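You operate a simulated robot arm through the tools that you are given. There is no shell and no other tool.

The job below is to be done with a simulated robot arm. You get a single attempt, and the scene is never put back.

JOB
Set the controls near the top of the fitting bench. At the end: the white screw of the black lid is turned to loose; the grey terminal (marked "CALL") is on the brown long lens carton; the white screw of the grey lid is turned to tight; the orange screw of the black lid is turned to loose; whatever was shut is shut again. Leave all else as you found it, and nothing knocked over.

Only the result counts: the job must be done as asked and must still hold three seconds after the hand-in. Knocking over, shifting, dropping, spilling or breaking anything else fails it. A push-on lid holds only when it is set on centred and level and pressed home; a screw cap is set on level and turned clockwise until tight.

ROBOT AND FRAMES
A 6-joint arm with a two-finger gripper, fixed in place. Base frame: the origin is at the foot of the arm, x ahead of it, y to its left, z up; the work surface is at about z = 0. Lengths are in mm, angles in rad, forces in N, time in s.
With the tool pointing down near the work surface it reaches from about 240 to 620 mm from the base axis. Its first joint turns from -1.152 to 1.152 rad. Payload 1.37 kg.
The tool frame sits at the grasp point between the pads (the TCP): z along the fingers, y along the line on which they close. The tips reach 22 mm beyond it. The gripper opens to 92 mm; its body begins 65 mm behind the TCP.
Orientation is told as [roll, pitch, yaw] about the base's x, y, z axes, in that order, counted from this pose: with the fingers straight down and closing along the base's y, the tool's x points along the base's -x, its y along +y and its z along -z.

CONTROLS
- The arm moves only by the tool send_rows. Its argument "rows" is a list of rows, each an object (a shift or turn left out is 0, a gripper value left out holds the last) with "dp": the shift along the base's x, y, z in mm, a list of three; "rotation": the turn, a rotation vector about the base's x, y, z in rad, a list of three; "fingers": the finger opening in mm, from 0 to 92. In form: [{"dp": [x, y, z], "rotation": [ax, ay, az], "fingers": fingers}, ...]. A call has 1 to 20 rows; each row is the pose to reach, as a shift and turn from the pose commanded when the call began. A row lasts 0.2 s, in which the tool goes at most 50 mm and 0.15 rad; a call with a longer step from one row to the next is refused whole, and so is a gripper value outside its range. Where a pose cannot be reached the arm comes as near as it can. A force on the tool above 40 N (or 10 N above the force at the start of the call, whichever is more), or a blocked arm, ends the call early, and 0.2 s more pass. Each finger travels about 59.9 mm/s and halts on what it meets, pressing with about 26 N; the grip force reading is that of the motor and also rises with nothing between the fingers. The clock runs only during rows and for 0.2 s after the last one: add rows that repeat a pose to give the fingers time. The reply holds the time, the measured pose of the TCP, the force on the tool along the base axes, the opening and the grip force, in the units named above and with some noise, with the torque about the TCP (base axes, N m) and any sound that the robot's microphone picked up, and new pictures: "views" is both (left out), scene, wrist or none.
- Cameras (640 x 400 px; columns grow to the right, rows downward): "scene" is fixed at [35.6, -431.9, 579.6]; the picture's right is [0.78, -0.63, 0.00], its down [-0.38, -0.46, -0.80] and it looks along [0.51, 0.62, -0.60] (base axes); focal length 318 px, centre (320, 200). "wrist" rides on the gripper at [71, 19, -102] in the tool frame; the picture's right is [-0.26, 0.97, 0.00], its down [-0.75, -0.20, -0.62] and it looks along [-0.60, -0.16, 0.78] (tool axes); focal length 280 px, centre (320, 200). There is no depth. A picture from a camera that has moved, and an enlarged one, comes with that camera's place and axes in the base frame and with its lens.
- close_up(camera, box): a new picture of the part [left, top, right, bottom] of that camera's present view, enlarged. It takes no simulated time.
- hand_in(): hands the job in; it is judged then, once.

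Nothing tells you positions but the pictures and the camera data. Unless the task says otherwise, let go and move clear before handing in.

The tools are called by a JSON object that holds its "method" and its "body". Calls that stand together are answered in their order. send_rows: Moves the arm, as the interface text tells. Its arguments: {"type":"object","properties":{"rows":{"type":"array","items":{"type":"object","properties":{"dp":{"type":"array","items":{"type":"number"}},"rotation":{"type":"array","items":{"type":"number"}},"fingers":{"type":"number"}}}},"views":{"type":"string","enum":["both","scene","wrist","none"]}},"required":["rows"]} The other tools are called the same way: close_up (camera, box) takes an enlarged picture of a part of a camera's view; hand_in () hands the job in.

At the start:

```text
t: 0.0
tool_pos: [353.1, -232.8, 392.5]
orientation: [0.0, 0.0, -0.001]
contact_force: [0.5, -0.9, 0.6]
wrist_torque: [-0.03, 0.03, 0.01]
finger_gap: 92.0
finger_force: 0.0
```

scene: 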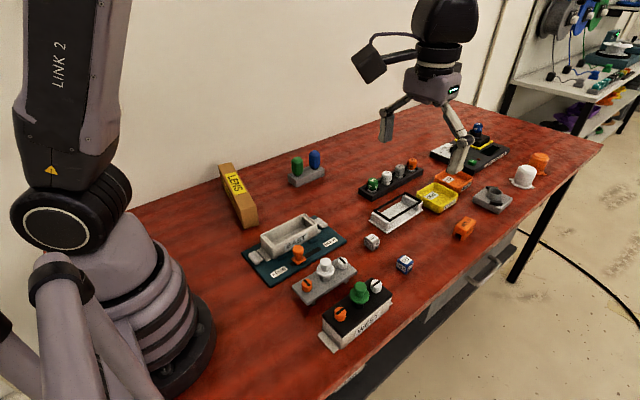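
wrist: 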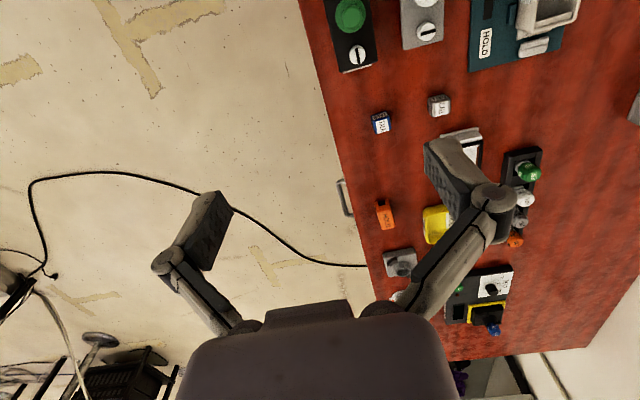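

I see a bench with two screw-lid boxes (grey lid and black lid), small marked blocks, trays and a brown lens carton. I'll look closer at each before moving.

{"method": "close_up", "body": {"camera": "scene", "box": [280, 240, 430, 360]}}

{"method": "close_up", "body": {"camera": "scene", "box": [200, 140, 360, 290]}}

{"method": "close_up", "body": {"camera": "scene", "box": [340, 120, 500, 280]}}

{"method": "close_up", "body": {"camera": "wrist", "box": [310, 0, 640, 200]}}

{"method": "close_up", "body": {"camera": "scene", "box": [420, 110, 560, 220]}}

```text
3.33 times, centred on (355, 300) of scene
camera zoom: at [35.6, -431.9, 579.6], right [0.78, -0.63, 0.0], down [-0.38, -0.46, -0.8], along [0.51, 0.62, -0.6], focal length 1061 px, centre (203, -133)
```

zoom: 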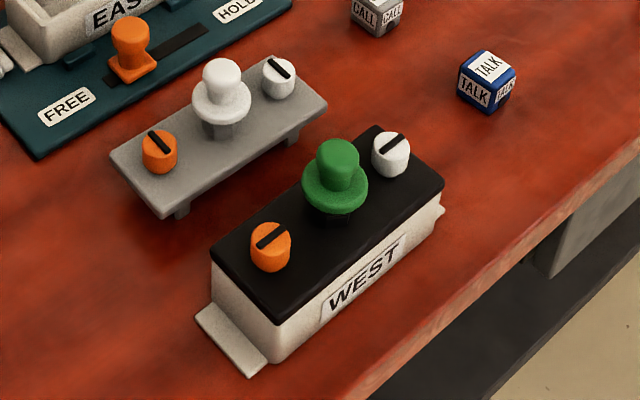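

```text
2.67 times, centred on (280, 215) of scene
camera zoom: at [35.6, -431.9, 579.6], right [0.78, -0.63, 0.0], down [-0.38, -0.46, -0.8], along [0.51, 0.62, -0.6], focal length 849 px, centre (427, 160)
```

zoom: 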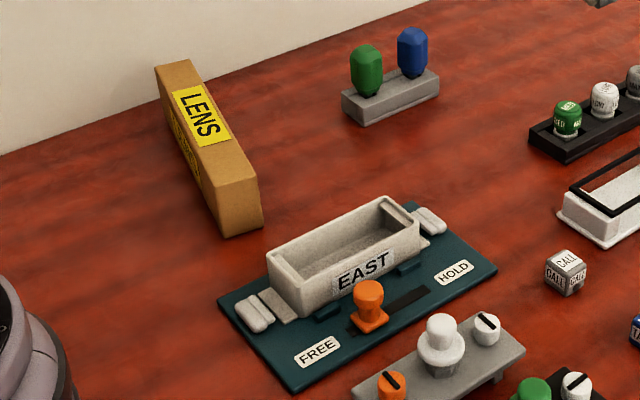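

```text
2.50 times, centred on (420, 200) of scene
camera zoom: at [35.6, -431.9, 579.6], right [0.78, -0.63, 0.0], down [-0.38, -0.46, -0.8], along [0.51, 0.62, -0.6], focal length 796 px, centre (70, 200)
```

zoom: 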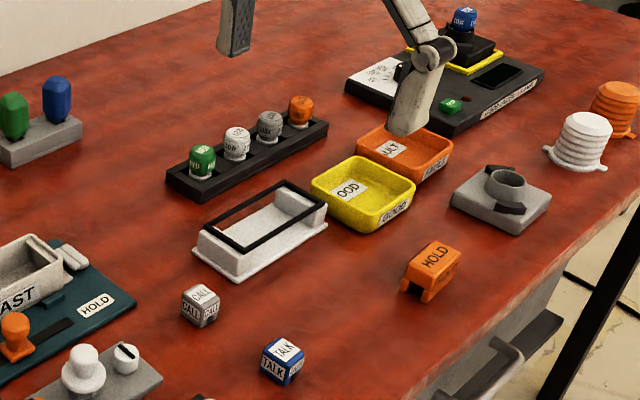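

```text
1.94 times, centred on (475, 100) of wrist
camera zoom: at [282.3, -213.2, 494.2], right [0.26, 0.97, 0.0], down [0.75, -0.2, 0.62], along [0.6, -0.16, -0.78], focal length 544 px, centre (19, 394)
```

zoom: 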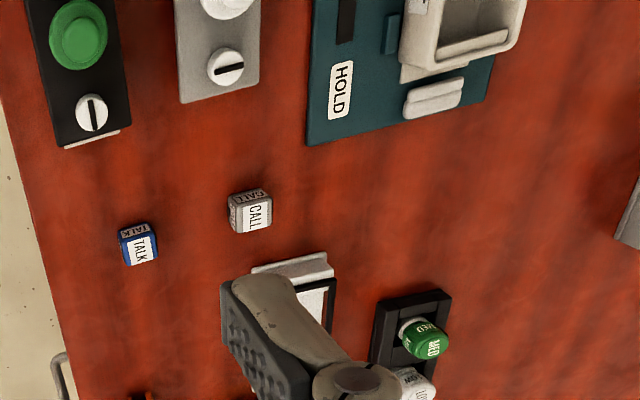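

```text
3.64 times, centred on (490, 165) of scene
camera zoom: at [35.6, -431.9, 579.6], right [0.78, -0.63, 0.0], down [-0.38, -0.46, -0.8], along [0.51, 0.62, -0.6], focal length 1158 px, centre (-298, 327)
```

zoom: 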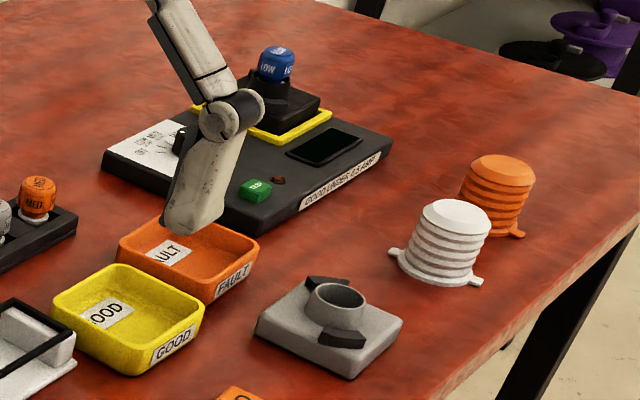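

The controls: both lids lie along x, black lid's screws near (378,-186) and (277,-191), grey lid's white screw near (381,-84), CALL cube near (500,-64), carton centred near (325,313). I'll move above the lids for a closer look with the wrist camera.

{"method": "send_rows", "body": {"rows": [{"dp": [-5, 18, -40], "fingers": 60}, {"dp": [-10, 36, -80]}, {"dp": [-15, 54, -120]}, {"dp": [-20, 72, -150]}, {"dp": [-25, 90, -180]}, {"dp": [-25, 90, -180]}], "views": "both"}}

```text
t: 1.4
tool_pos: [328.9, -142.3, 211.8]
orientation: [0.0, -0.001, -0.001]
contact_force: [1.2, 0.5, -0.1]
wrist_torque: [-0.02, 0.03, 0.0]
finger_gap: 60.0
finger_force: 0.0
camera wrist: at [257.7, -122.7, 313.0], right [0.26, 0.96, 0.0], down [0.75, -0.2, 0.62], along [0.6, -0.16, -0.78], focal length 280 px, centre (320, 200)
```

scene: 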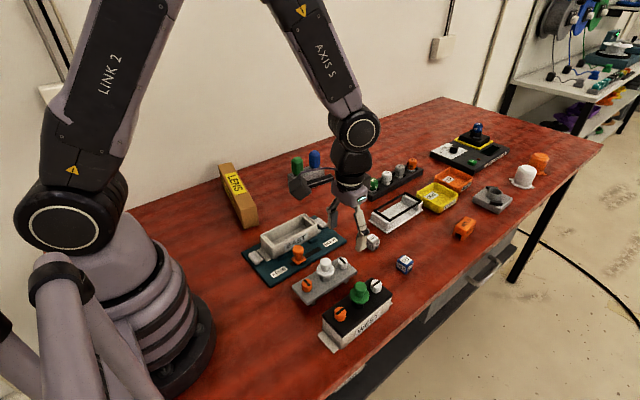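
wrist: 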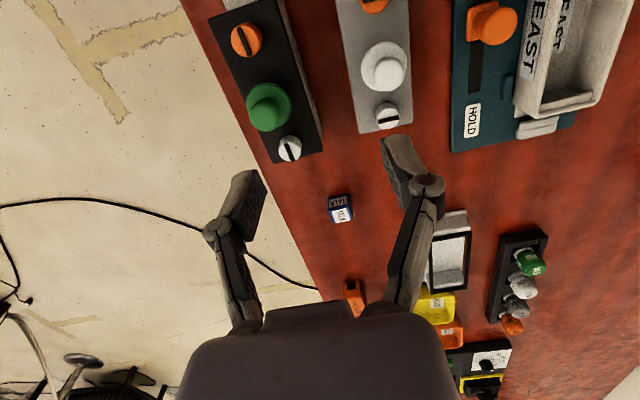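

{"method": "close_up", "body": {"camera": "wrist", "box": [190, 0, 350, 180]}}

{"method": "close_up", "body": {"camera": "wrist", "box": [320, 0, 480, 150]}}

{"method": "close_up", "body": {"camera": "wrist", "box": [440, 0, 640, 180]}}

{"method": "close_up", "body": {"camera": "scene", "box": [310, 270, 410, 360]}}

```text
2.22 times, centred on (270, 90) of wrist
camera zoom: at [257.7, -122.7, 313.0], right [0.26, 0.96, 0.0], down [0.75, -0.2, 0.62], along [0.6, -0.16, -0.78], focal length 623 px, centre (431, 444)
```

zoom: 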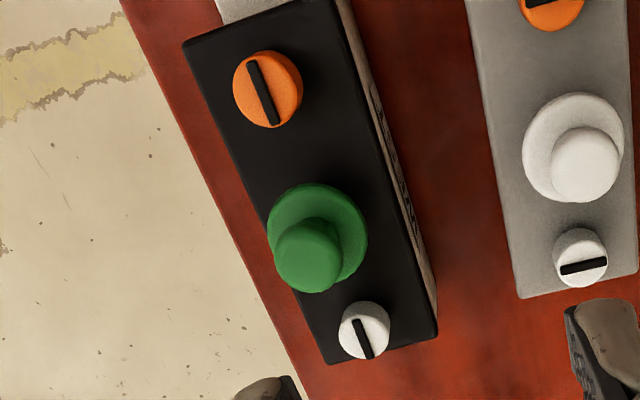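

```text
2.67 times, centred on (400, 75) of wrist
camera zoom: at [257.7, -122.7, 313.0], right [0.26, 0.96, 0.0], down [0.75, -0.2, 0.62], along [0.6, -0.16, -0.78], focal length 748 px, centre (107, 533)
```

zoom: 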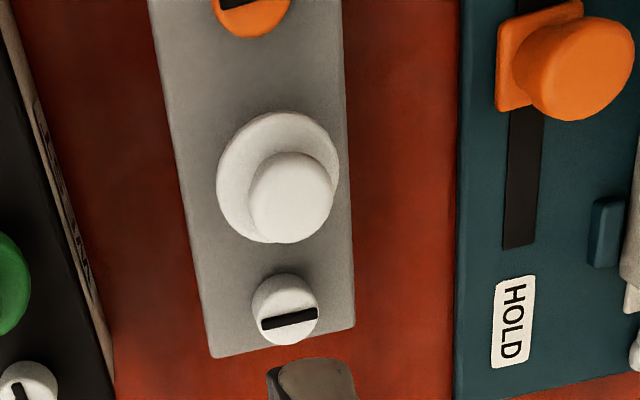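

```text
2.22 times, centred on (540, 90) of wrist
camera zoom: at [257.7, -122.7, 313.0], right [0.26, 0.96, 0.0], down [0.75, -0.2, 0.62], along [0.6, -0.16, -0.78], focal length 623 px, centre (-169, 444)
```

zoom: 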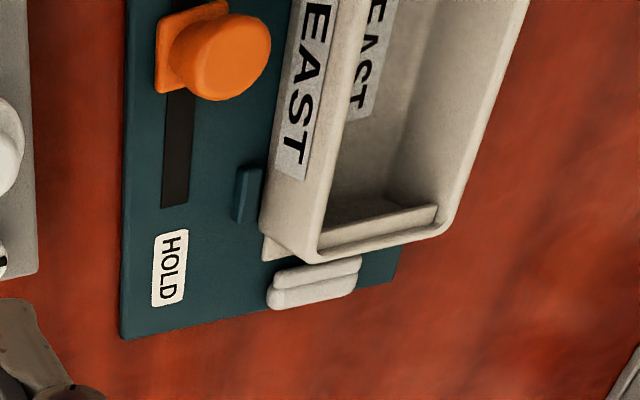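

```text
4.44 times, centred on (360, 315) of scene
camera zoom: at [35.7, -431.9, 579.6], right [0.78, -0.63, 0.0], down [-0.38, -0.46, -0.8], along [0.51, 0.62, -0.6], focal length 1415 px, centre (142, -311)
```

zoom: 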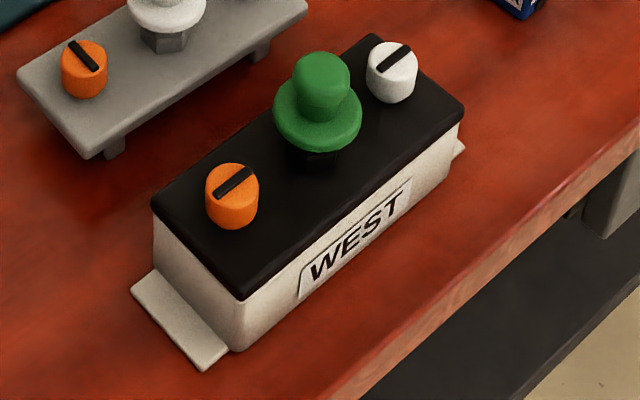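

The black lid's screws have slots along the lid (tight) and the grey lid's white screw has its slot across (loose), so each needs a quarter turn. I'll go above the black lid's white screw at about (379,-187) with the fingers yawed -45°, to have room for a counter-clockwise quarter turn clear of the green handle.

{"method": "send_rows", "body": {"rows": [{"dp": [9, -8, -10], "rotation": [0, 0, -0.13], "fingers": 44}, {"dp": [18, -16, -20], "rotation": [0, 0, -0.26]}, {"dp": [27, -24, -35], "rotation": [0, 0, -0.39]}, {"dp": [36, -32, -50], "rotation": [0, 0, -0.52]}, {"dp": [45, -40, -65], "rotation": [0, 0, -0.65]}, {"dp": [50, -44.5, -80], "rotation": [0, 0, -0.785]}, {"dp": [50, -44.5, -80], "rotation": [0, 0, -0.785]}]}}

```text
t: 3.0
tool_pos: [380.4, -188.3, 132.9]
orientation: [0.001, 0.0, -0.786]
contact_force: [0.3, 0.4, -0.4]
wrist_torque: [0.0, -0.03, 0.02]
finger_gap: 44.0
finger_force: 0.1
camera wrist: at [343.2, -124.1, 235.2], right [0.87, 0.5, 0.0], down [0.39, -0.68, 0.63], along [0.31, -0.54, -0.78], focal length 280 px, centre (320, 200)
```

scene: 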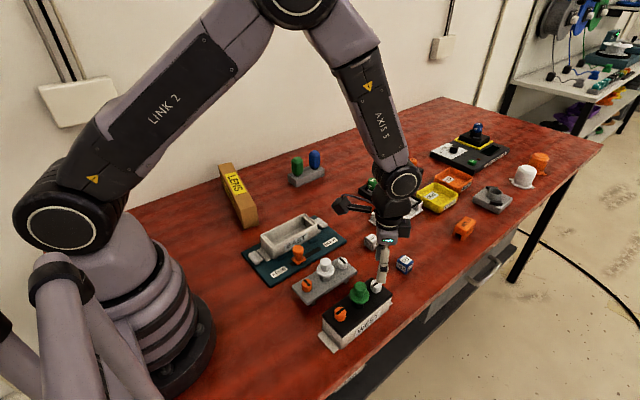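
wrist: 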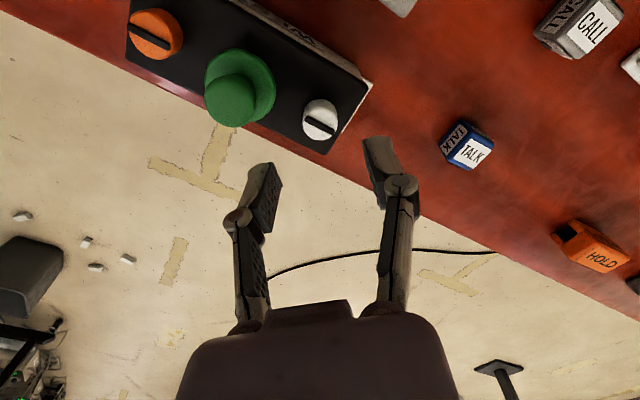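

{"method": "close_up", "body": {"camera": "wrist", "box": [240, 70, 400, 170]}}

{"method": "close_up", "body": {"camera": "scene", "box": [330, 230, 430, 330]}}

```text
4.00 times, centred on (320, 120) of wrist
camera zoom: at [343.2, -124.1, 235.2], right [0.87, 0.5, 0.0], down [0.39, -0.68, 0.63], along [0.31, -0.54, -0.78], focal length 1122 px, centre (320, 520)
```

zoom: 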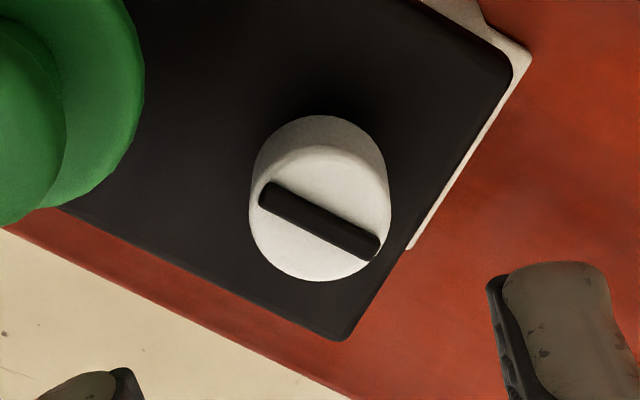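

```text
4.00 times, centred on (380, 280) of scene
camera zoom: at [35.6, -431.9, 579.6], right [0.78, -0.63, 0.0], down [-0.38, -0.46, -0.8], along [0.51, 0.62, -0.6], focal length 1273 px, centre (80, -120)
```

zoom: 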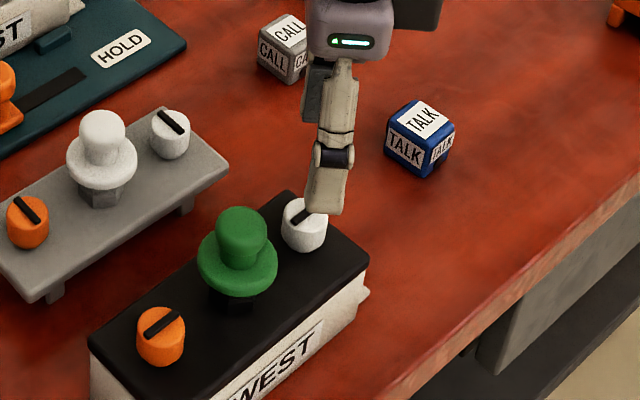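

The white screw's top is at about (379,-186,69), just a couple of mm off the tool axis. I'll correct that, descend so the tips stay just above the lid, and close.

{"method": "send_rows", "body": {"rows": [{"dp": [-1.2, 2, -20]}, {"dp": [-1.2, 2, -36]}, {"dp": [-1.2, 2, -46]}, {"dp": [-1.2, 2, -52]}, {"dp": [-1.2, 2, -52]}]}}

```text
t: 4.2
tool_pos: [377.6, -185.8, 81.1]
orientation: [-0.001, 0.001, -0.785]
contact_force: [-1.0, -0.1, -0.6]
wrist_torque: [0.02, -0.01, 0.01]
finger_gap: 44.0
finger_force: 0.1
camera wrist: at [340.6, -121.5, 182.9], right [0.87, 0.5, 0.0], down [0.39, -0.68, 0.63], along [0.31, -0.54, -0.78], focal length 280 px, centre (320, 200)
```

scene: 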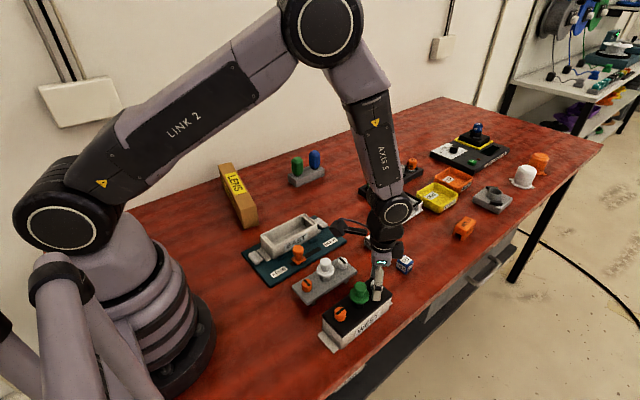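
wrist: 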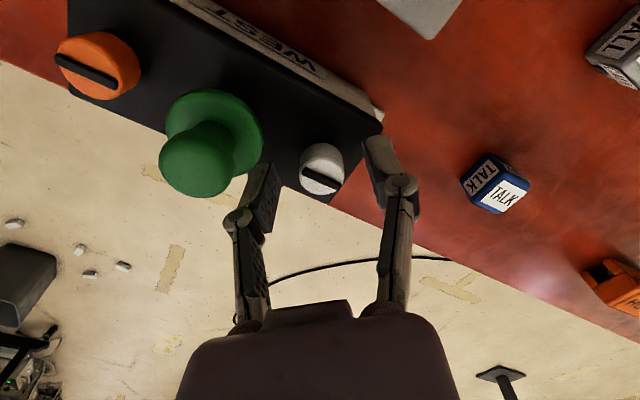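

{"method": "close_up", "body": {"camera": "wrist", "box": [230, 110, 430, 235]}}

{"method": "close_up", "body": {"camera": "scene", "box": [330, 240, 430, 320]}}

```text
3.20 times, centred on (330, 172) of wrist
camera zoom: at [340.6, -121.5, 182.9], right [0.87, 0.5, 0.0], down [0.39, -0.68, 0.63], along [0.31, -0.54, -0.78], focal length 897 px, centre (288, 288)
```

zoom: 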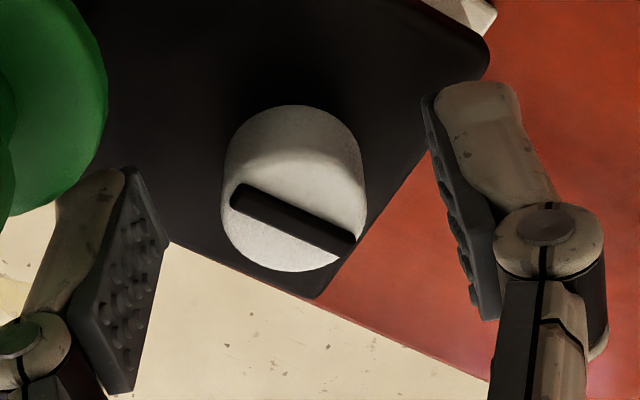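

```text
5.00 times, centred on (380, 280) of scene
camera zoom: at [35.6, -431.9, 579.6], right [0.78, -0.63, 0.0], down [-0.38, -0.46, -0.8], along [0.51, 0.62, -0.6], focal length 1592 px, centre (20, -200)
```

zoom: 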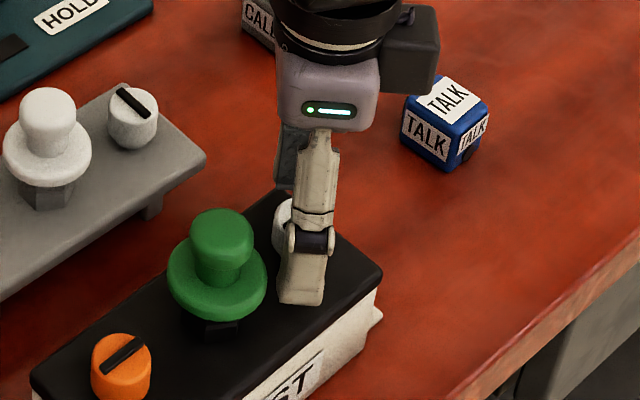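

The screw sits between the open fingers, about 1.5 mm off. I'll adjust slightly and close on it.

{"method": "send_rows", "body": {"rows": [{"dp": [1.2, -1.0, -1.5]}, {"dp": [1.2, -1.0, -1.5], "fingers": 30}, {"dp": [1.2, -1.0, -1.5], "fingers": 15}, {"dp": [1.2, -1.0, -1.5], "fingers": 15}, {"dp": [1.2, -1.0, -1.5], "fingers": 15}]}}

```text
t: 5.4
tool_pos: [378.6, -187.2, 79.9]
orientation: [0.0, 0.0, -0.785]
contact_force: [0.9, -0.1, 2.2]
wrist_torque: [0.11, 0.04, 0.0]
finger_gap: 20.4
finger_force: 25.7
camera wrist: at [341.7, -122.8, 181.4], right [0.87, 0.5, 0.0], down [0.39, -0.68, 0.63], along [0.31, -0.54, -0.78], focal length 280 px, centre (320, 200)
```

scene: 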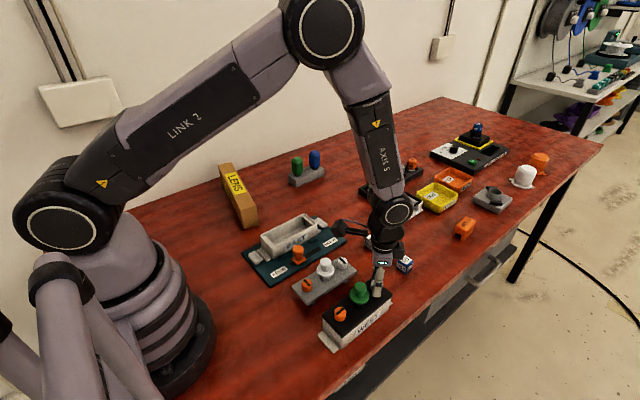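
wrist: 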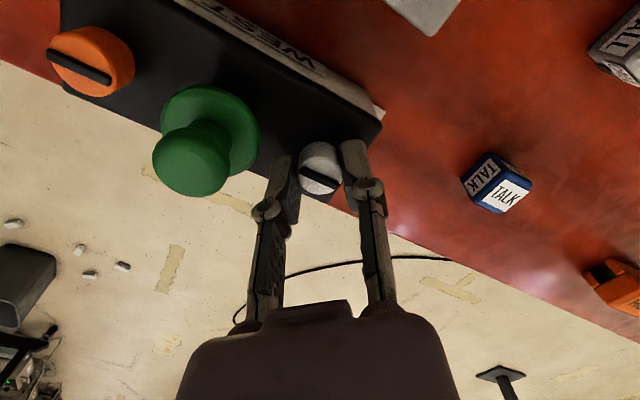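

The screw is held at 20.4 mm with little side load. Now I start the counter-clockwise turn, a small part first, to see that it moves freely.

{"method": "send_rows", "body": {"rows": [{"rotation": [0, 0, 0.08]}, {"rotation": [0, 0, 0.16]}, {"rotation": [0, 0, 0.24]}, {"rotation": [0, 0, 0.32]}, {"rotation": [0, 0, 0.4]}]}}

{"method": "close_up", "body": {"camera": "wrist", "box": [230, 110, 430, 235]}}

```text
t: 6.6
tool_pos: [378.3, -186.0, 79.1]
orientation: [0.0, -0.002, -0.384]
contact_force: [0.3, -3.8, 11.9]
wrist_torque: [0.03, 0.26, 0.0]
finger_gap: 20.3
finger_force: 26.3
camera wrist: at [319.7, -141.6, 181.2], right [0.6, 0.8, 0.0], down [0.62, -0.47, 0.63], along [0.5, -0.38, -0.78], focal length 280 px, centre (320, 200)
```

scene: 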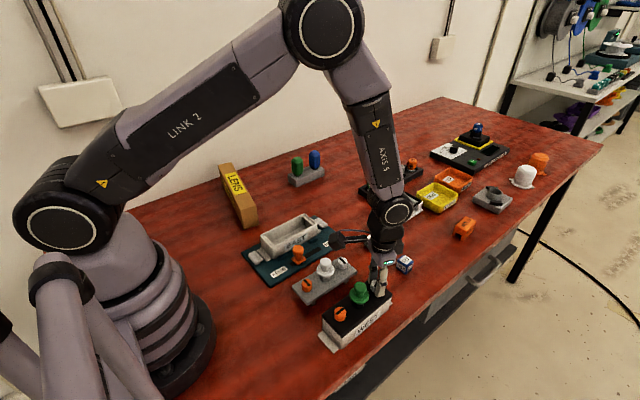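
wrist: 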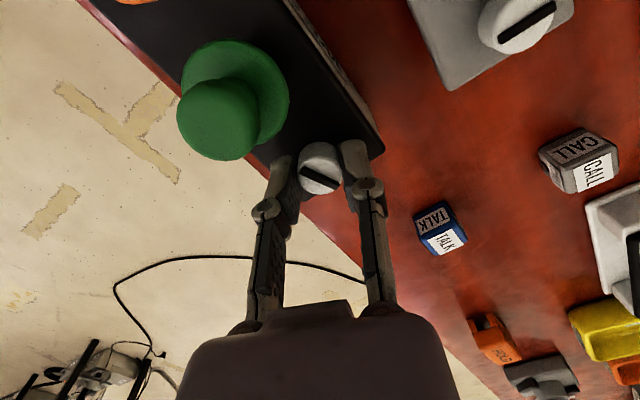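

```text
3.20 times, centred on (330, 172) of wrist
camera zoom: at [319.7, -141.6, 181.2], right [0.6, 0.8, 0.0], down [0.62, -0.47, 0.63], along [0.5, -0.38, -0.78], focal length 897 px, centre (288, 288)
```

zoom: 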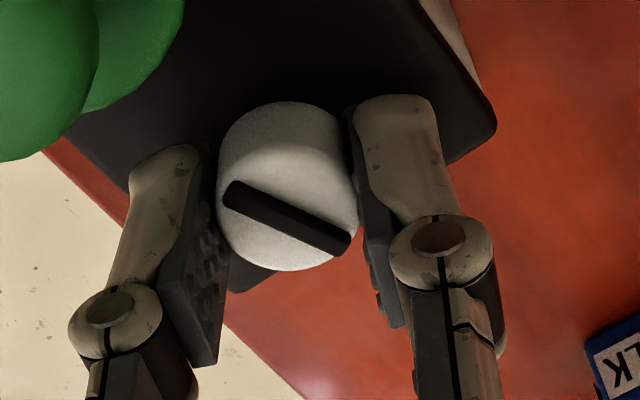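

The slot turns along with the fingers, but an upward force of about 12 N has built up, as if the screw rises when loosened. I'll lift the tool slightly to see whether the force eases.

{"method": "send_rows", "body": {"rows": [{"dp": [0, 0, 0.7]}, {"dp": [0, 0, 0.7]}], "views": "none"}}

```text
t: 7.2
tool_pos: [378.6, -185.7, 79.7]
orientation: [-0.001, -0.002, -0.383]
contact_force: [1.3, -1.1, 1.8]
wrist_torque: [-0.13, -0.19, 0.02]
finger_gap: 20.4
finger_force: 25.9
```

Lifting 0.7 mm took the force away, so the screw rises as it loosens. I'll continue the turn with a matching slow lift.

{"method": "send_rows", "body": {"rows": [{"dp": [0, 0, 0.12], "rotation": [0, 0, 0.08]}, {"dp": [0, 0, 0.25], "rotation": [0, 0, 0.16]}, {"dp": [0, 0, 0.38], "rotation": [0, 0, 0.24]}, {"dp": [0, 0, 0.5], "rotation": [0, 0, 0.32]}, {"dp": [0, 0, 0.62], "rotation": [0, 0, 0.4]}], "views": "wrist"}}

```text
t: 8.4
tool_pos: [378.2, -186.5, 78.6]
orientation: [-0.002, 0.001, 0.017]
contact_force: [-0.1, 1.0, 1.0]
wrist_torque: [0.02, -0.06, -0.03]
finger_gap: 20.5
finger_force: 25.8
camera wrist: at [306.8, -167.8, 181.8], right [0.25, 0.97, 0.0], down [0.76, -0.19, 0.62], along [0.61, -0.15, -0.78], focal length 280 px, centre (320, 200)
```

wrist: 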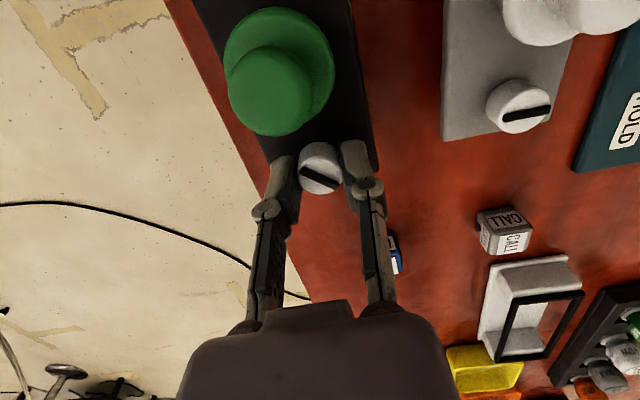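

Forces are low now and the slot keeps following. I'll finish the quarter turn and watch for a stop.

{"method": "send_rows", "body": {"rows": [{"dp": [0, 0, 0.13], "rotation": [0, 0, 0.08]}, {"dp": [0, 0, 0.25], "rotation": [0, 0, 0.16]}, {"dp": [0, 0, 0.38], "rotation": [0, 0, 0.24]}, {"dp": [0, 0, 0.5], "rotation": [0, 0, 0.32]}, {"dp": [0, 0, 0.62], "rotation": [0, 0, 0.4]}, {"dp": [0, 0, 0.75], "rotation": [0, 0, 0.48]}], "views": "wrist"}}

{"method": "close_up", "body": {"camera": "wrist", "box": [230, 110, 430, 235]}}

```text
t: 9.8
tool_pos: [379.5, -185.1, 81.2]
orientation: [0.0, 0.001, 0.497]
contact_force: [0.3, -0.3, -0.2]
wrist_torque: [0.01, -0.06, 0.07]
finger_gap: 20.4
finger_force: 25.9
camera wrist: at [306.9, -202.9, 182.7], right [-0.23, 0.97, 0.0], down [0.76, 0.18, 0.62], along [0.61, 0.14, -0.78], focal length 280 px, centre (320, 200)
```

wrist: 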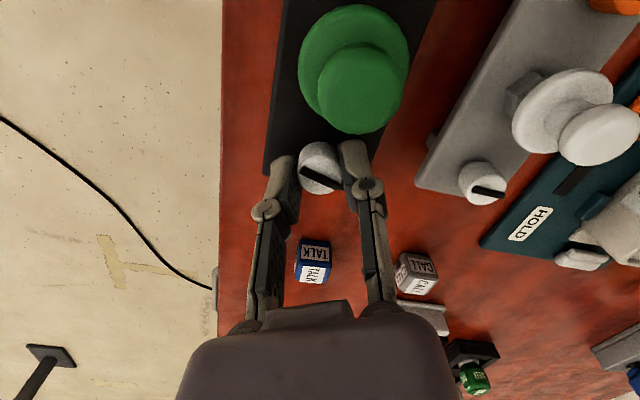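

```text
3.20 times, centred on (330, 172) of wrist
camera zoom: at [306.9, -202.9, 182.7], right [-0.23, 0.97, 0.0], down [0.76, 0.18, 0.62], along [0.61, 0.14, -0.78], focal length 897 px, centre (288, 288)
```

zoom: 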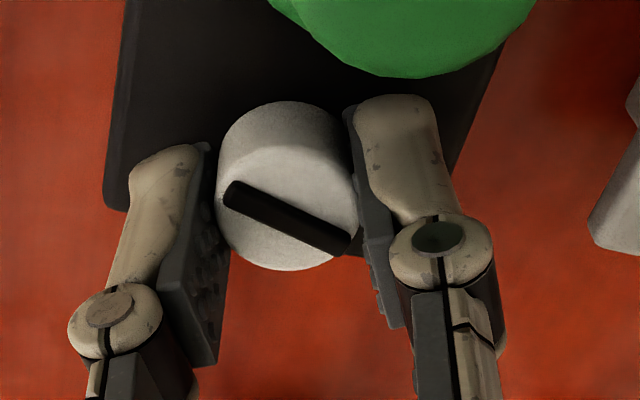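

No stop yet at about 73° of turn. I'll go on to the full 90° in small steps.

{"method": "send_rows", "body": {"rows": [{"dp": [0, 0, 0.1], "rotation": [0, 0, 0.06]}, {"dp": [0, 0, 0.2], "rotation": [0, 0, 0.12]}, {"dp": [0, 0, 0.3], "rotation": [0, 0, 0.18]}, {"dp": [0, 0, 0.4], "rotation": [0, 0, 0.24]}, {"dp": [0, 0, 0.45], "rotation": [0, 0, 0.28]}], "views": "wrist"}}

{"method": "close_up", "body": {"camera": "wrist", "box": [230, 110, 430, 235]}}

```text
t: 11.0
tool_pos: [378.6, -186.4, 81.3]
orientation: [0.0, 0.0, 0.776]
contact_force: [-0.2, 0.0, -0.1]
wrist_torque: [0.0, -0.04, 0.02]
finger_gap: 20.3
finger_force: 26.3
camera wrist: at [313.7, -221.6, 183.3], right [-0.49, 0.87, 0.0], down [0.68, 0.38, 0.62], along [0.55, 0.31, -0.78], focal length 280 px, centre (320, 200)
```

wrist: 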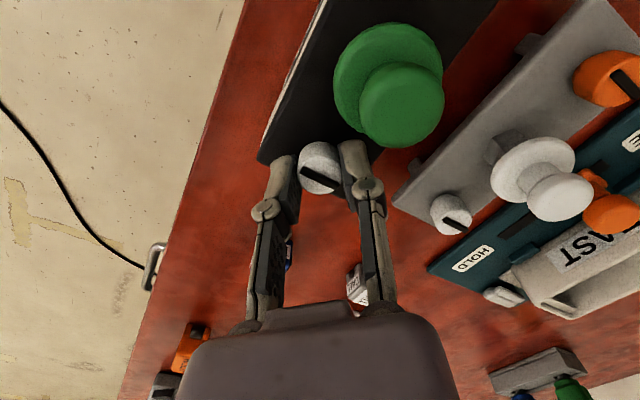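

```text
3.20 times, centred on (330, 172) of wrist
camera zoom: at [313.7, -221.6, 183.3], right [-0.49, 0.87, 0.0], down [0.68, 0.38, 0.62], along [0.55, 0.31, -0.78], focal length 897 px, centre (288, 288)
```

zoom: 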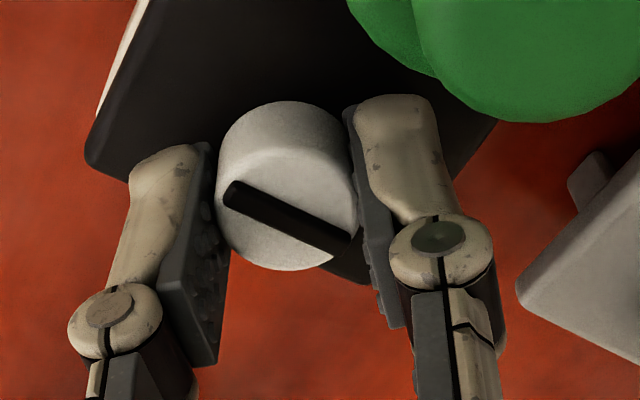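

The slot has turned a full quarter and now matches the grey lid's "loose" direction. I'll open the fingers a little and rise straight up to check.

{"method": "send_rows", "body": {"rows": [{"fingers": 26}, {"fingers": 32}, {"fingers": 32}, {"dp": [0, 0, 15], "fingers": 32}, {"dp": [0, 0, 35]}, {"dp": [0, 0, 55]}, {"dp": [0, 0, 55]}]}}

{"method": "close_up", "body": {"camera": "wrist", "box": [250, 0, 450, 160]}}

{"method": "close_up", "body": {"camera": "scene", "box": [280, 240, 430, 360]}}

```text
t: 12.6
tool_pos: [378.5, -185.1, 136.1]
orientation: [-0.001, 0.0, 0.775]
contact_force: [-0.7, -0.1, -0.7]
wrist_torque: [0.0, -0.02, -0.02]
finger_gap: 31.9
finger_force: 0.1
camera wrist: at [313.8, -222.2, 238.3], right [-0.49, 0.87, 0.0], down [0.68, 0.38, 0.62], along [0.55, 0.31, -0.78], focal length 280 px, centre (320, 200)
```

scene: 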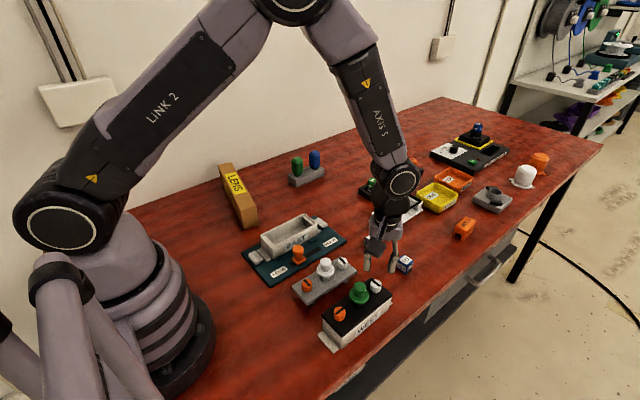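
wrist: 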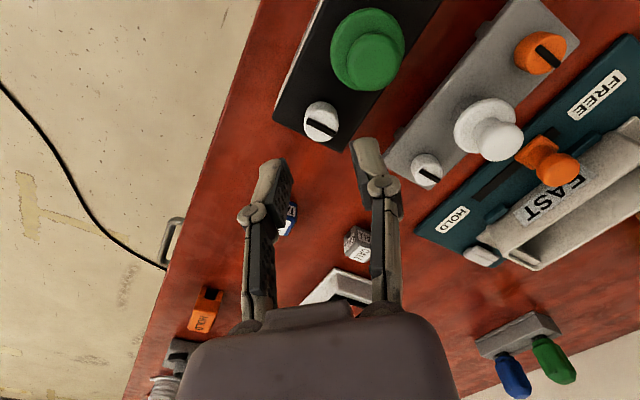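

```text
2.50 times, centred on (350, 80) of wrist
camera zoom: at [313.8, -222.2, 238.3], right [-0.49, 0.87, 0.0], down [0.68, 0.38, 0.62], along [0.55, 0.31, -0.78], focal length 701 px, centre (245, 500)
```

zoom: 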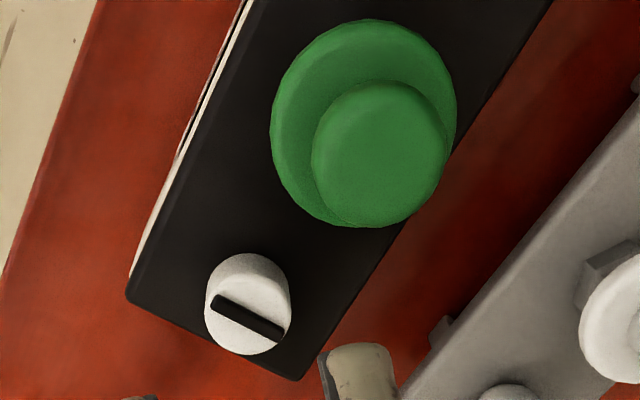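

```text
3.33 times, centred on (355, 300) of scene
camera zoom: at [35.6, -431.9, 579.6], right [0.78, -0.63, 0.0], down [-0.38, -0.46, -0.8], along [0.51, 0.62, -0.6], focal length 1061 px, centre (203, -133)
```

zoom: 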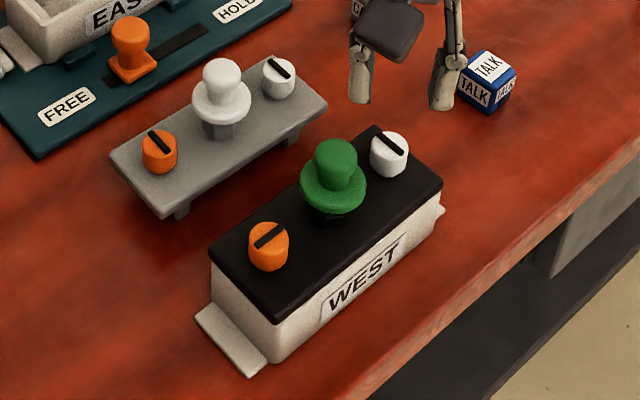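

{"method": "close_up", "body": {"camera": "scene", "box": [310, 270, 410, 360]}}

{"method": "close_up", "body": {"camera": "scene", "box": [355, 265, 405, 305]}}

{"method": "close_up", "body": {"camera": "wrist", "box": [260, 0, 430, 110]}}

```text
4.44 times, centred on (360, 315) of scene
camera zoom: at [35.6, -431.9, 579.6], right [0.78, -0.63, 0.0], down [-0.38, -0.46, -0.8], along [0.51, 0.62, -0.6], focal length 1415 px, centre (142, -311)
```

zoom: 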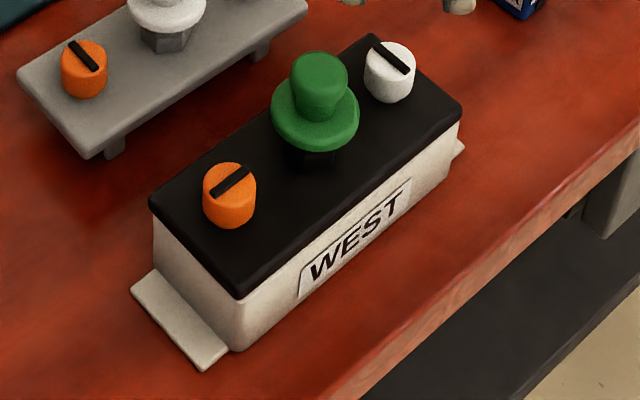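

```text
10.00 times, centred on (380, 285) of scene
camera zoom: at [35.6, -431.9, 579.6], right [0.78, -0.63, 0.0], down [-0.38, -0.46, -0.8], along [0.51, 0.62, -0.6], focal length 3183 px, centre (-280, -650)
```

zoom: 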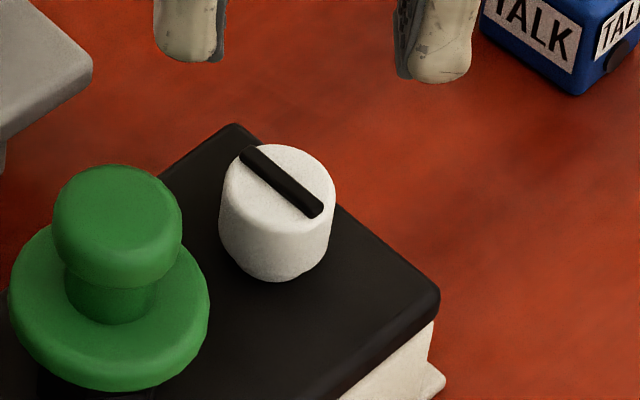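

```text
3.64 times, centred on (345, 55) of wrist
camera zoom: at [313.8, -222.2, 238.3], right [-0.49, 0.87, 0.0], down [0.68, 0.38, 0.62], along [0.55, 0.31, -0.78], focal length 1020 px, centre (229, 727)
```

zoom: 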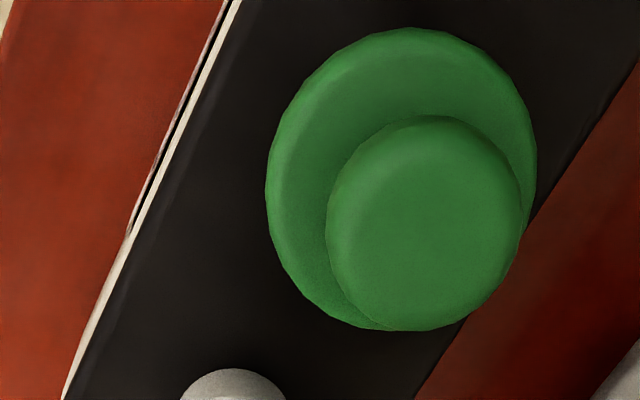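

The white screw's slot is now across the black lid, parallel to its short edge. Next is the orange screw of the black lid near (280,-188): I'll rise, pass over the green handle and turn back to -45°.

{"method": "send_rows", "body": {"rows": [{"dp": [0, 0, 20], "rotation": [0, 0, -0.13], "fingers": 44}, {"dp": [0, 0, 40], "rotation": [0, 0, -0.26]}, {"dp": [-15, 0, 40], "rotation": [0, 0, -0.39]}, {"dp": [-30, 0, 40], "rotation": [0, 0, -0.52]}, {"dp": [-45, 0, 40], "rotation": [0, 0, -0.65]}, {"dp": [-60, 0, 40], "rotation": [0, 0, -0.78]}, {"dp": [-75, 0, 40], "rotation": [0, 0, -0.91]}, {"dp": [-90, -1, 40], "rotation": [0, 0, -1.04]}, {"dp": [-98, -1.5, 30], "rotation": [0, 0, -1.17]}, {"dp": [-98, -1.5, 15], "rotation": [0, 0, -1.3]}, {"dp": [-98, -1.5, 0], "rotation": [0, 0, -1.43]}, {"dp": [-98, -1.5, -5], "rotation": [0, 0, -1.56]}, {"dp": [-98, -1.5, -5], "rotation": [0, 0, -1.56]}]}}

{"method": "close_up", "body": {"camera": "wrist", "box": [240, 70, 400, 170]}}

```text
t: 15.4
tool_pos: [281.8, -188.0, 130.6]
orientation: [-0.001, 0.002, -0.787]
contact_force: [-0.4, 0.2, 0.8]
wrist_torque: [-0.02, 0.0, 0.01]
finger_gap: 43.7
finger_force: 0.1
camera wrist: at [244.5, -123.7, 233.4], right [0.87, 0.5, 0.0], down [0.39, -0.68, 0.63], along [0.31, -0.54, -0.78], focal length 280 px, centre (320, 200)
```

scene: 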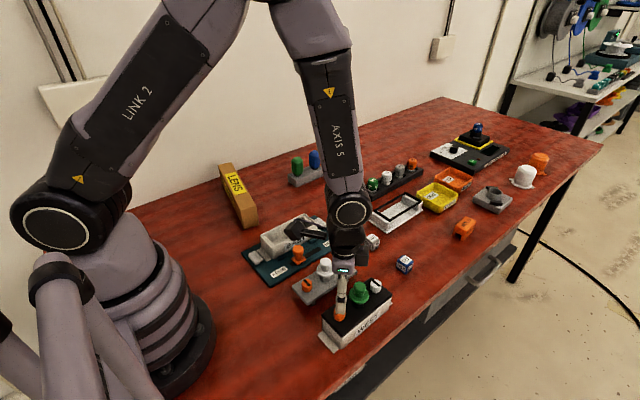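
wrist: 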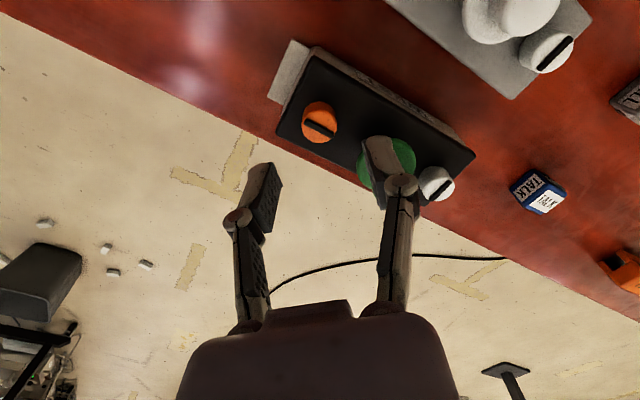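

```text
4.00 times, centred on (320, 120) of wrist
camera zoom: at [244.5, -123.7, 233.4], right [0.87, 0.5, 0.0], down [0.39, -0.68, 0.63], along [0.31, -0.54, -0.78], focal length 1122 px, centre (320, 520)
```

zoom: 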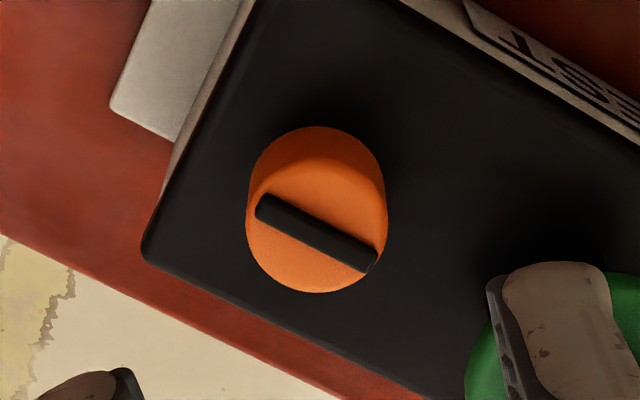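

The orange screw is almost exactly under the tool. I'll descend around it with the fingers open and check the centring.

{"method": "send_rows", "body": {"rows": [{"dp": [0, -0.4, -20]}, {"dp": [0, -0.4, -36]}, {"dp": [0, -0.4, -46]}, {"dp": [0, -0.4, -52]}, {"dp": [0, -0.4, -52]}], "views": "wrist"}}

{"method": "close_up", "body": {"camera": "wrist", "box": [230, 110, 430, 235]}}

```text
t: 16.6
tool_pos: [280.9, -189.4, 81.4]
orientation: [-0.001, -0.001, -0.785]
contact_force: [0.1, 0.4, 0.2]
wrist_torque: [0.02, 0.0, 0.0]
finger_gap: 43.8
finger_force: 0.1
camera wrist: at [243.9, -125.0, 181.9], right [0.87, 0.5, 0.0], down [0.39, -0.68, 0.63], along [0.31, -0.54, -0.78], focal length 280 px, centre (320, 200)
```

wrist: 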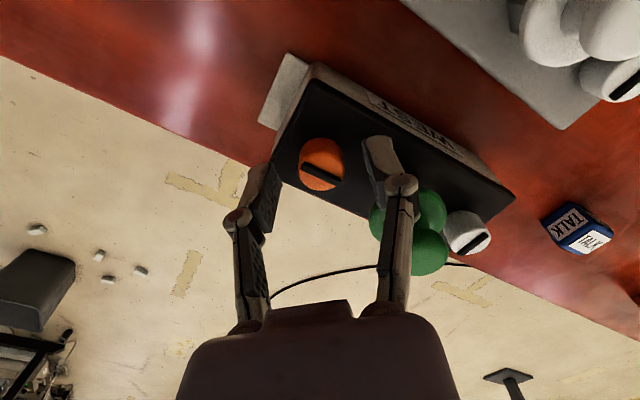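

```text
3.20 times, centred on (330, 172) of wrist
camera zoom: at [243.9, -125.0, 181.9], right [0.87, 0.5, 0.0], down [0.39, -0.68, 0.63], along [0.31, -0.54, -0.78], focal length 897 px, centre (288, 288)
```

zoom: 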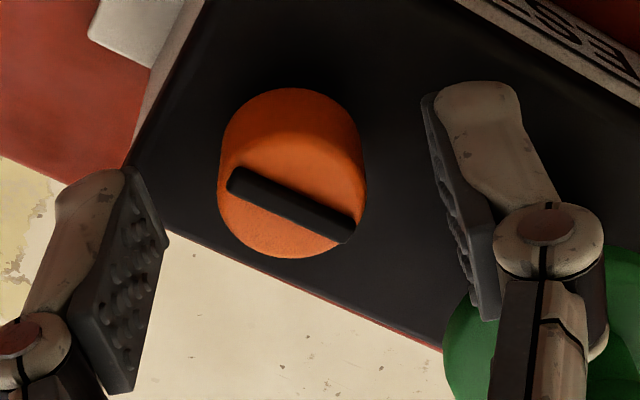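

The screw sits about 1 mm off-centre between the pads. I'll shift to centre, then close.

{"method": "send_rows", "body": {"rows": [{"dp": [-0.2, 1.6, -0.5]}, {"dp": [-0.2, 1.6, -0.5]}], "views": "none"}}

{"method": "close_up", "body": {"camera": "wrist", "box": [230, 110, 430, 235]}}

```text
t: 17.2
tool_pos: [279.8, -185.8, 79.5]
orientation: [0.0, -0.002, -0.786]
contact_force: [-0.1, -0.3, -0.2]
wrist_torque: [0.01, -0.02, -0.01]
finger_gap: 44.0
finger_force: 0.0
```

```text
3.20 times, centred on (330, 172) of wrist
camera zoom: at [243.4, -123.4, 181.2], right [0.87, 0.5, 0.0], down [0.39, -0.68, 0.62], along [0.31, -0.54, -0.78], focal length 897 px, centre (288, 288)
```

zoom: 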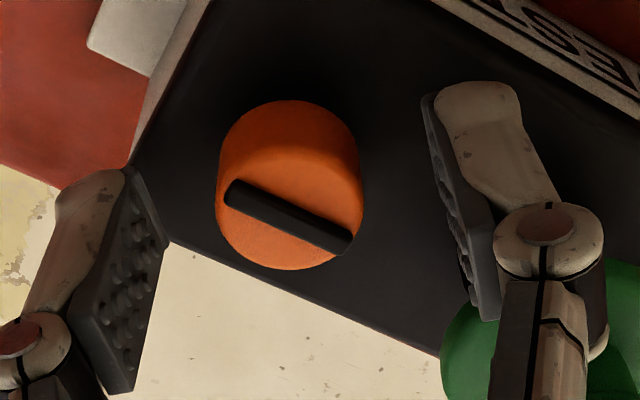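

Centred now, matching the earlier gripped view. Closing on the orange screw.

{"method": "send_rows", "body": {"rows": [{"fingers": 32}, {"fingers": 24}, {"fingers": 15}, {"fingers": 15}, {"fingers": 15}], "views": "wrist"}}

{"method": "close_up", "body": {"camera": "scene", "box": [310, 270, 410, 360]}}

```text
t: 18.4
tool_pos: [280.1, -188.6, 79.0]
orientation: [0.001, 0.0, -0.786]
contact_force: [-0.3, -0.4, 2.6]
wrist_torque: [0.01, 0.08, 0.01]
finger_gap: 20.5
finger_force: 26.6
camera wrist: at [243.4, -123.5, 181.3], right [0.87, 0.5, 0.0], down [0.39, -0.68, 0.62], along [0.31, -0.54, -0.78], focal length 280 px, centre (320, 200)
```

wrist: 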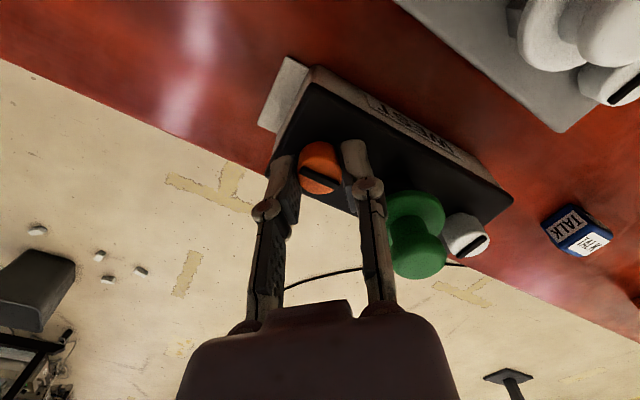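

```text
4.44 times, centred on (360, 315) of scene
camera zoom: at [35.6, -431.9, 579.6], right [0.78, -0.63, 0.0], down [-0.38, -0.46, -0.8], along [0.51, 0.62, -0.6], focal length 1415 px, centre (142, -311)
```

zoom: 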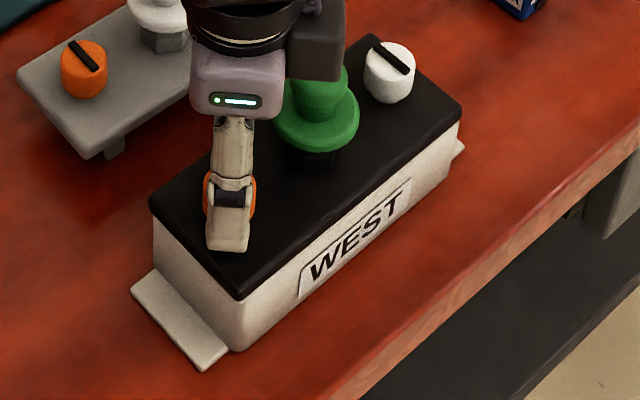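

The lid stayed still and the grip is good. Turning counter-clockwise with a matching small lift.

{"method": "send_rows", "body": {"rows": [{"dp": [0, 0, 0.13], "rotation": [0, 0, 0.08]}, {"dp": [0, 0, 0.27], "rotation": [0, 0, 0.16]}, {"dp": [0, 0, 0.4], "rotation": [0, 0, 0.24]}, {"dp": [0, 0, 0.55], "rotation": [0, 0, 0.32]}, {"dp": [0, 0, 0.68], "rotation": [0, 0, 0.4]}], "views": "none"}}

```text
t: 19.6
tool_pos: [280.1, -186.8, 79.9]
orientation: [-0.001, 0.0, -0.382]
contact_force: [0.3, 0.6, 0.5]
wrist_torque: [0.01, 0.08, 0.0]
finger_gap: 20.3
finger_force: 25.1
```

{"method": "send_rows", "body": {"rows": [{"dp": [0, 0, 0.12], "rotation": [0, 0, 0.08]}, {"dp": [0, 0, 0.25], "rotation": [0, 0, 0.16]}, {"dp": [0, 0, 0.38], "rotation": [0, 0, 0.24]}, {"dp": [0, 0, 0.5], "rotation": [0, 0, 0.32]}, {"dp": [0, 0, 0.62], "rotation": [0, 0, 0.4]}, {"dp": [0, 0, 0.75], "rotation": [0, 0, 0.48]}], "views": "wrist"}}

{"method": "close_up", "body": {"camera": "wrist", "box": [230, 110, 430, 235]}}

{"method": "close_up", "body": {"camera": "scene", "box": [310, 270, 410, 360]}}

```text
t: 21.0
tool_pos: [281.5, -186.2, 80.8]
orientation: [-0.002, -0.001, 0.095]
contact_force: [0.4, 0.0, -0.8]
wrist_torque: [-0.02, 0.08, -0.04]
finger_gap: 20.2
finger_force: 26.0
camera wrist: at [207.8, -173.9, 182.4], right [0.17, 0.99, 0.0], down [0.77, -0.13, 0.62], along [0.62, -0.1, -0.78], focal length 280 px, centre (320, 200)
```

wrist: 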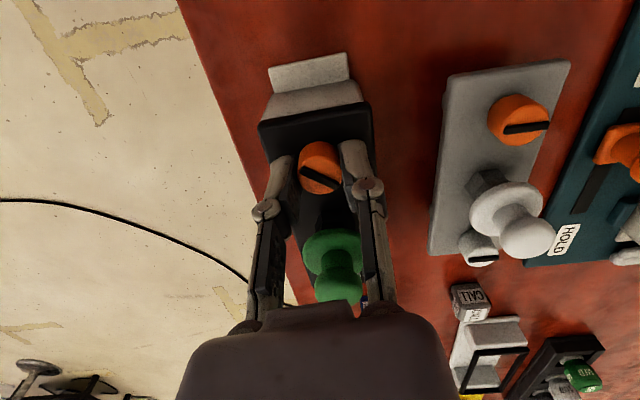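

```text
3.20 times, centred on (330, 172) of wrist
camera zoom: at [207.8, -173.9, 182.4], right [0.17, 0.99, 0.0], down [0.77, -0.13, 0.62], along [0.62, -0.1, -0.78], focal length 897 px, centre (288, 288)
```

zoom: 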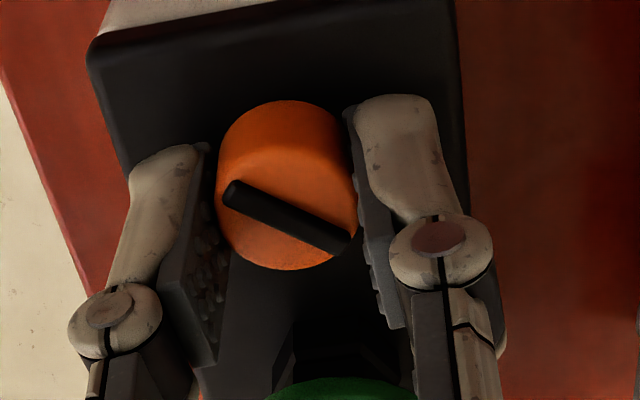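

```text
4.44 times, centred on (360, 315) of scene
camera zoom: at [35.6, -431.9, 579.6], right [0.78, -0.63, 0.0], down [-0.38, -0.46, -0.8], along [0.51, 0.62, -0.6], focal length 1415 px, centre (142, -311)
```

zoom: 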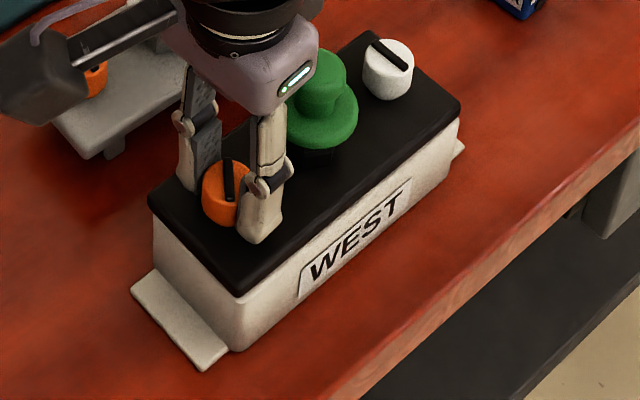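

The turn is going well; the pull on the tool is now slightly downward, so I'll lift less for the remaining part to avoid raising the lid.

{"method": "send_rows", "body": {"rows": [{"dp": [0, 0, -0.1], "rotation": [0, 0, 0.08]}, {"dp": [0, 0, 0], "rotation": [0, 0, 0.16]}, {"dp": [0, 0, 0.1], "rotation": [0, 0, 0.24]}, {"dp": [0, 0, 0.2], "rotation": [0, 0, 0.32]}, {"dp": [0, 0, 0.3], "rotation": [0, 0, 0.4]}], "views": "none"}}

{"method": "close_up", "body": {"camera": "scene", "box": [310, 270, 410, 360]}}

```text
t: 22.2
tool_pos: [280.8, -185.6, 80.7]
orientation: [0.001, 0.0, 0.497]
contact_force: [0.2, 0.3, -0.9]
wrist_torque: [-0.01, 0.04, -0.02]
finger_gap: 20.4
finger_force: 25.5
```

```text
4.44 times, centred on (360, 315) of scene
camera zoom: at [35.7, -431.9, 579.6], right [0.78, -0.63, 0.0], down [-0.38, -0.46, -0.8], along [0.51, 0.62, -0.6], focal length 1415 px, centre (142, -311)
```

zoom: 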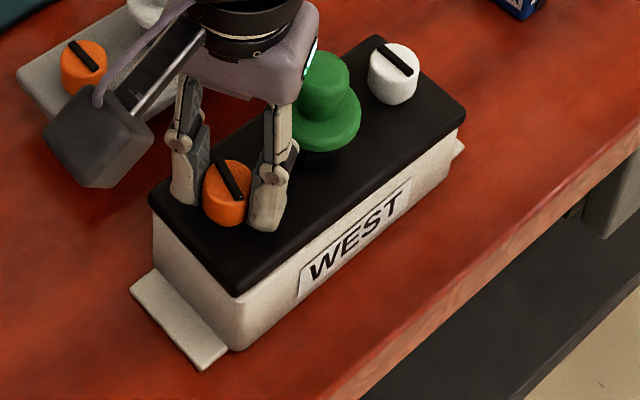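

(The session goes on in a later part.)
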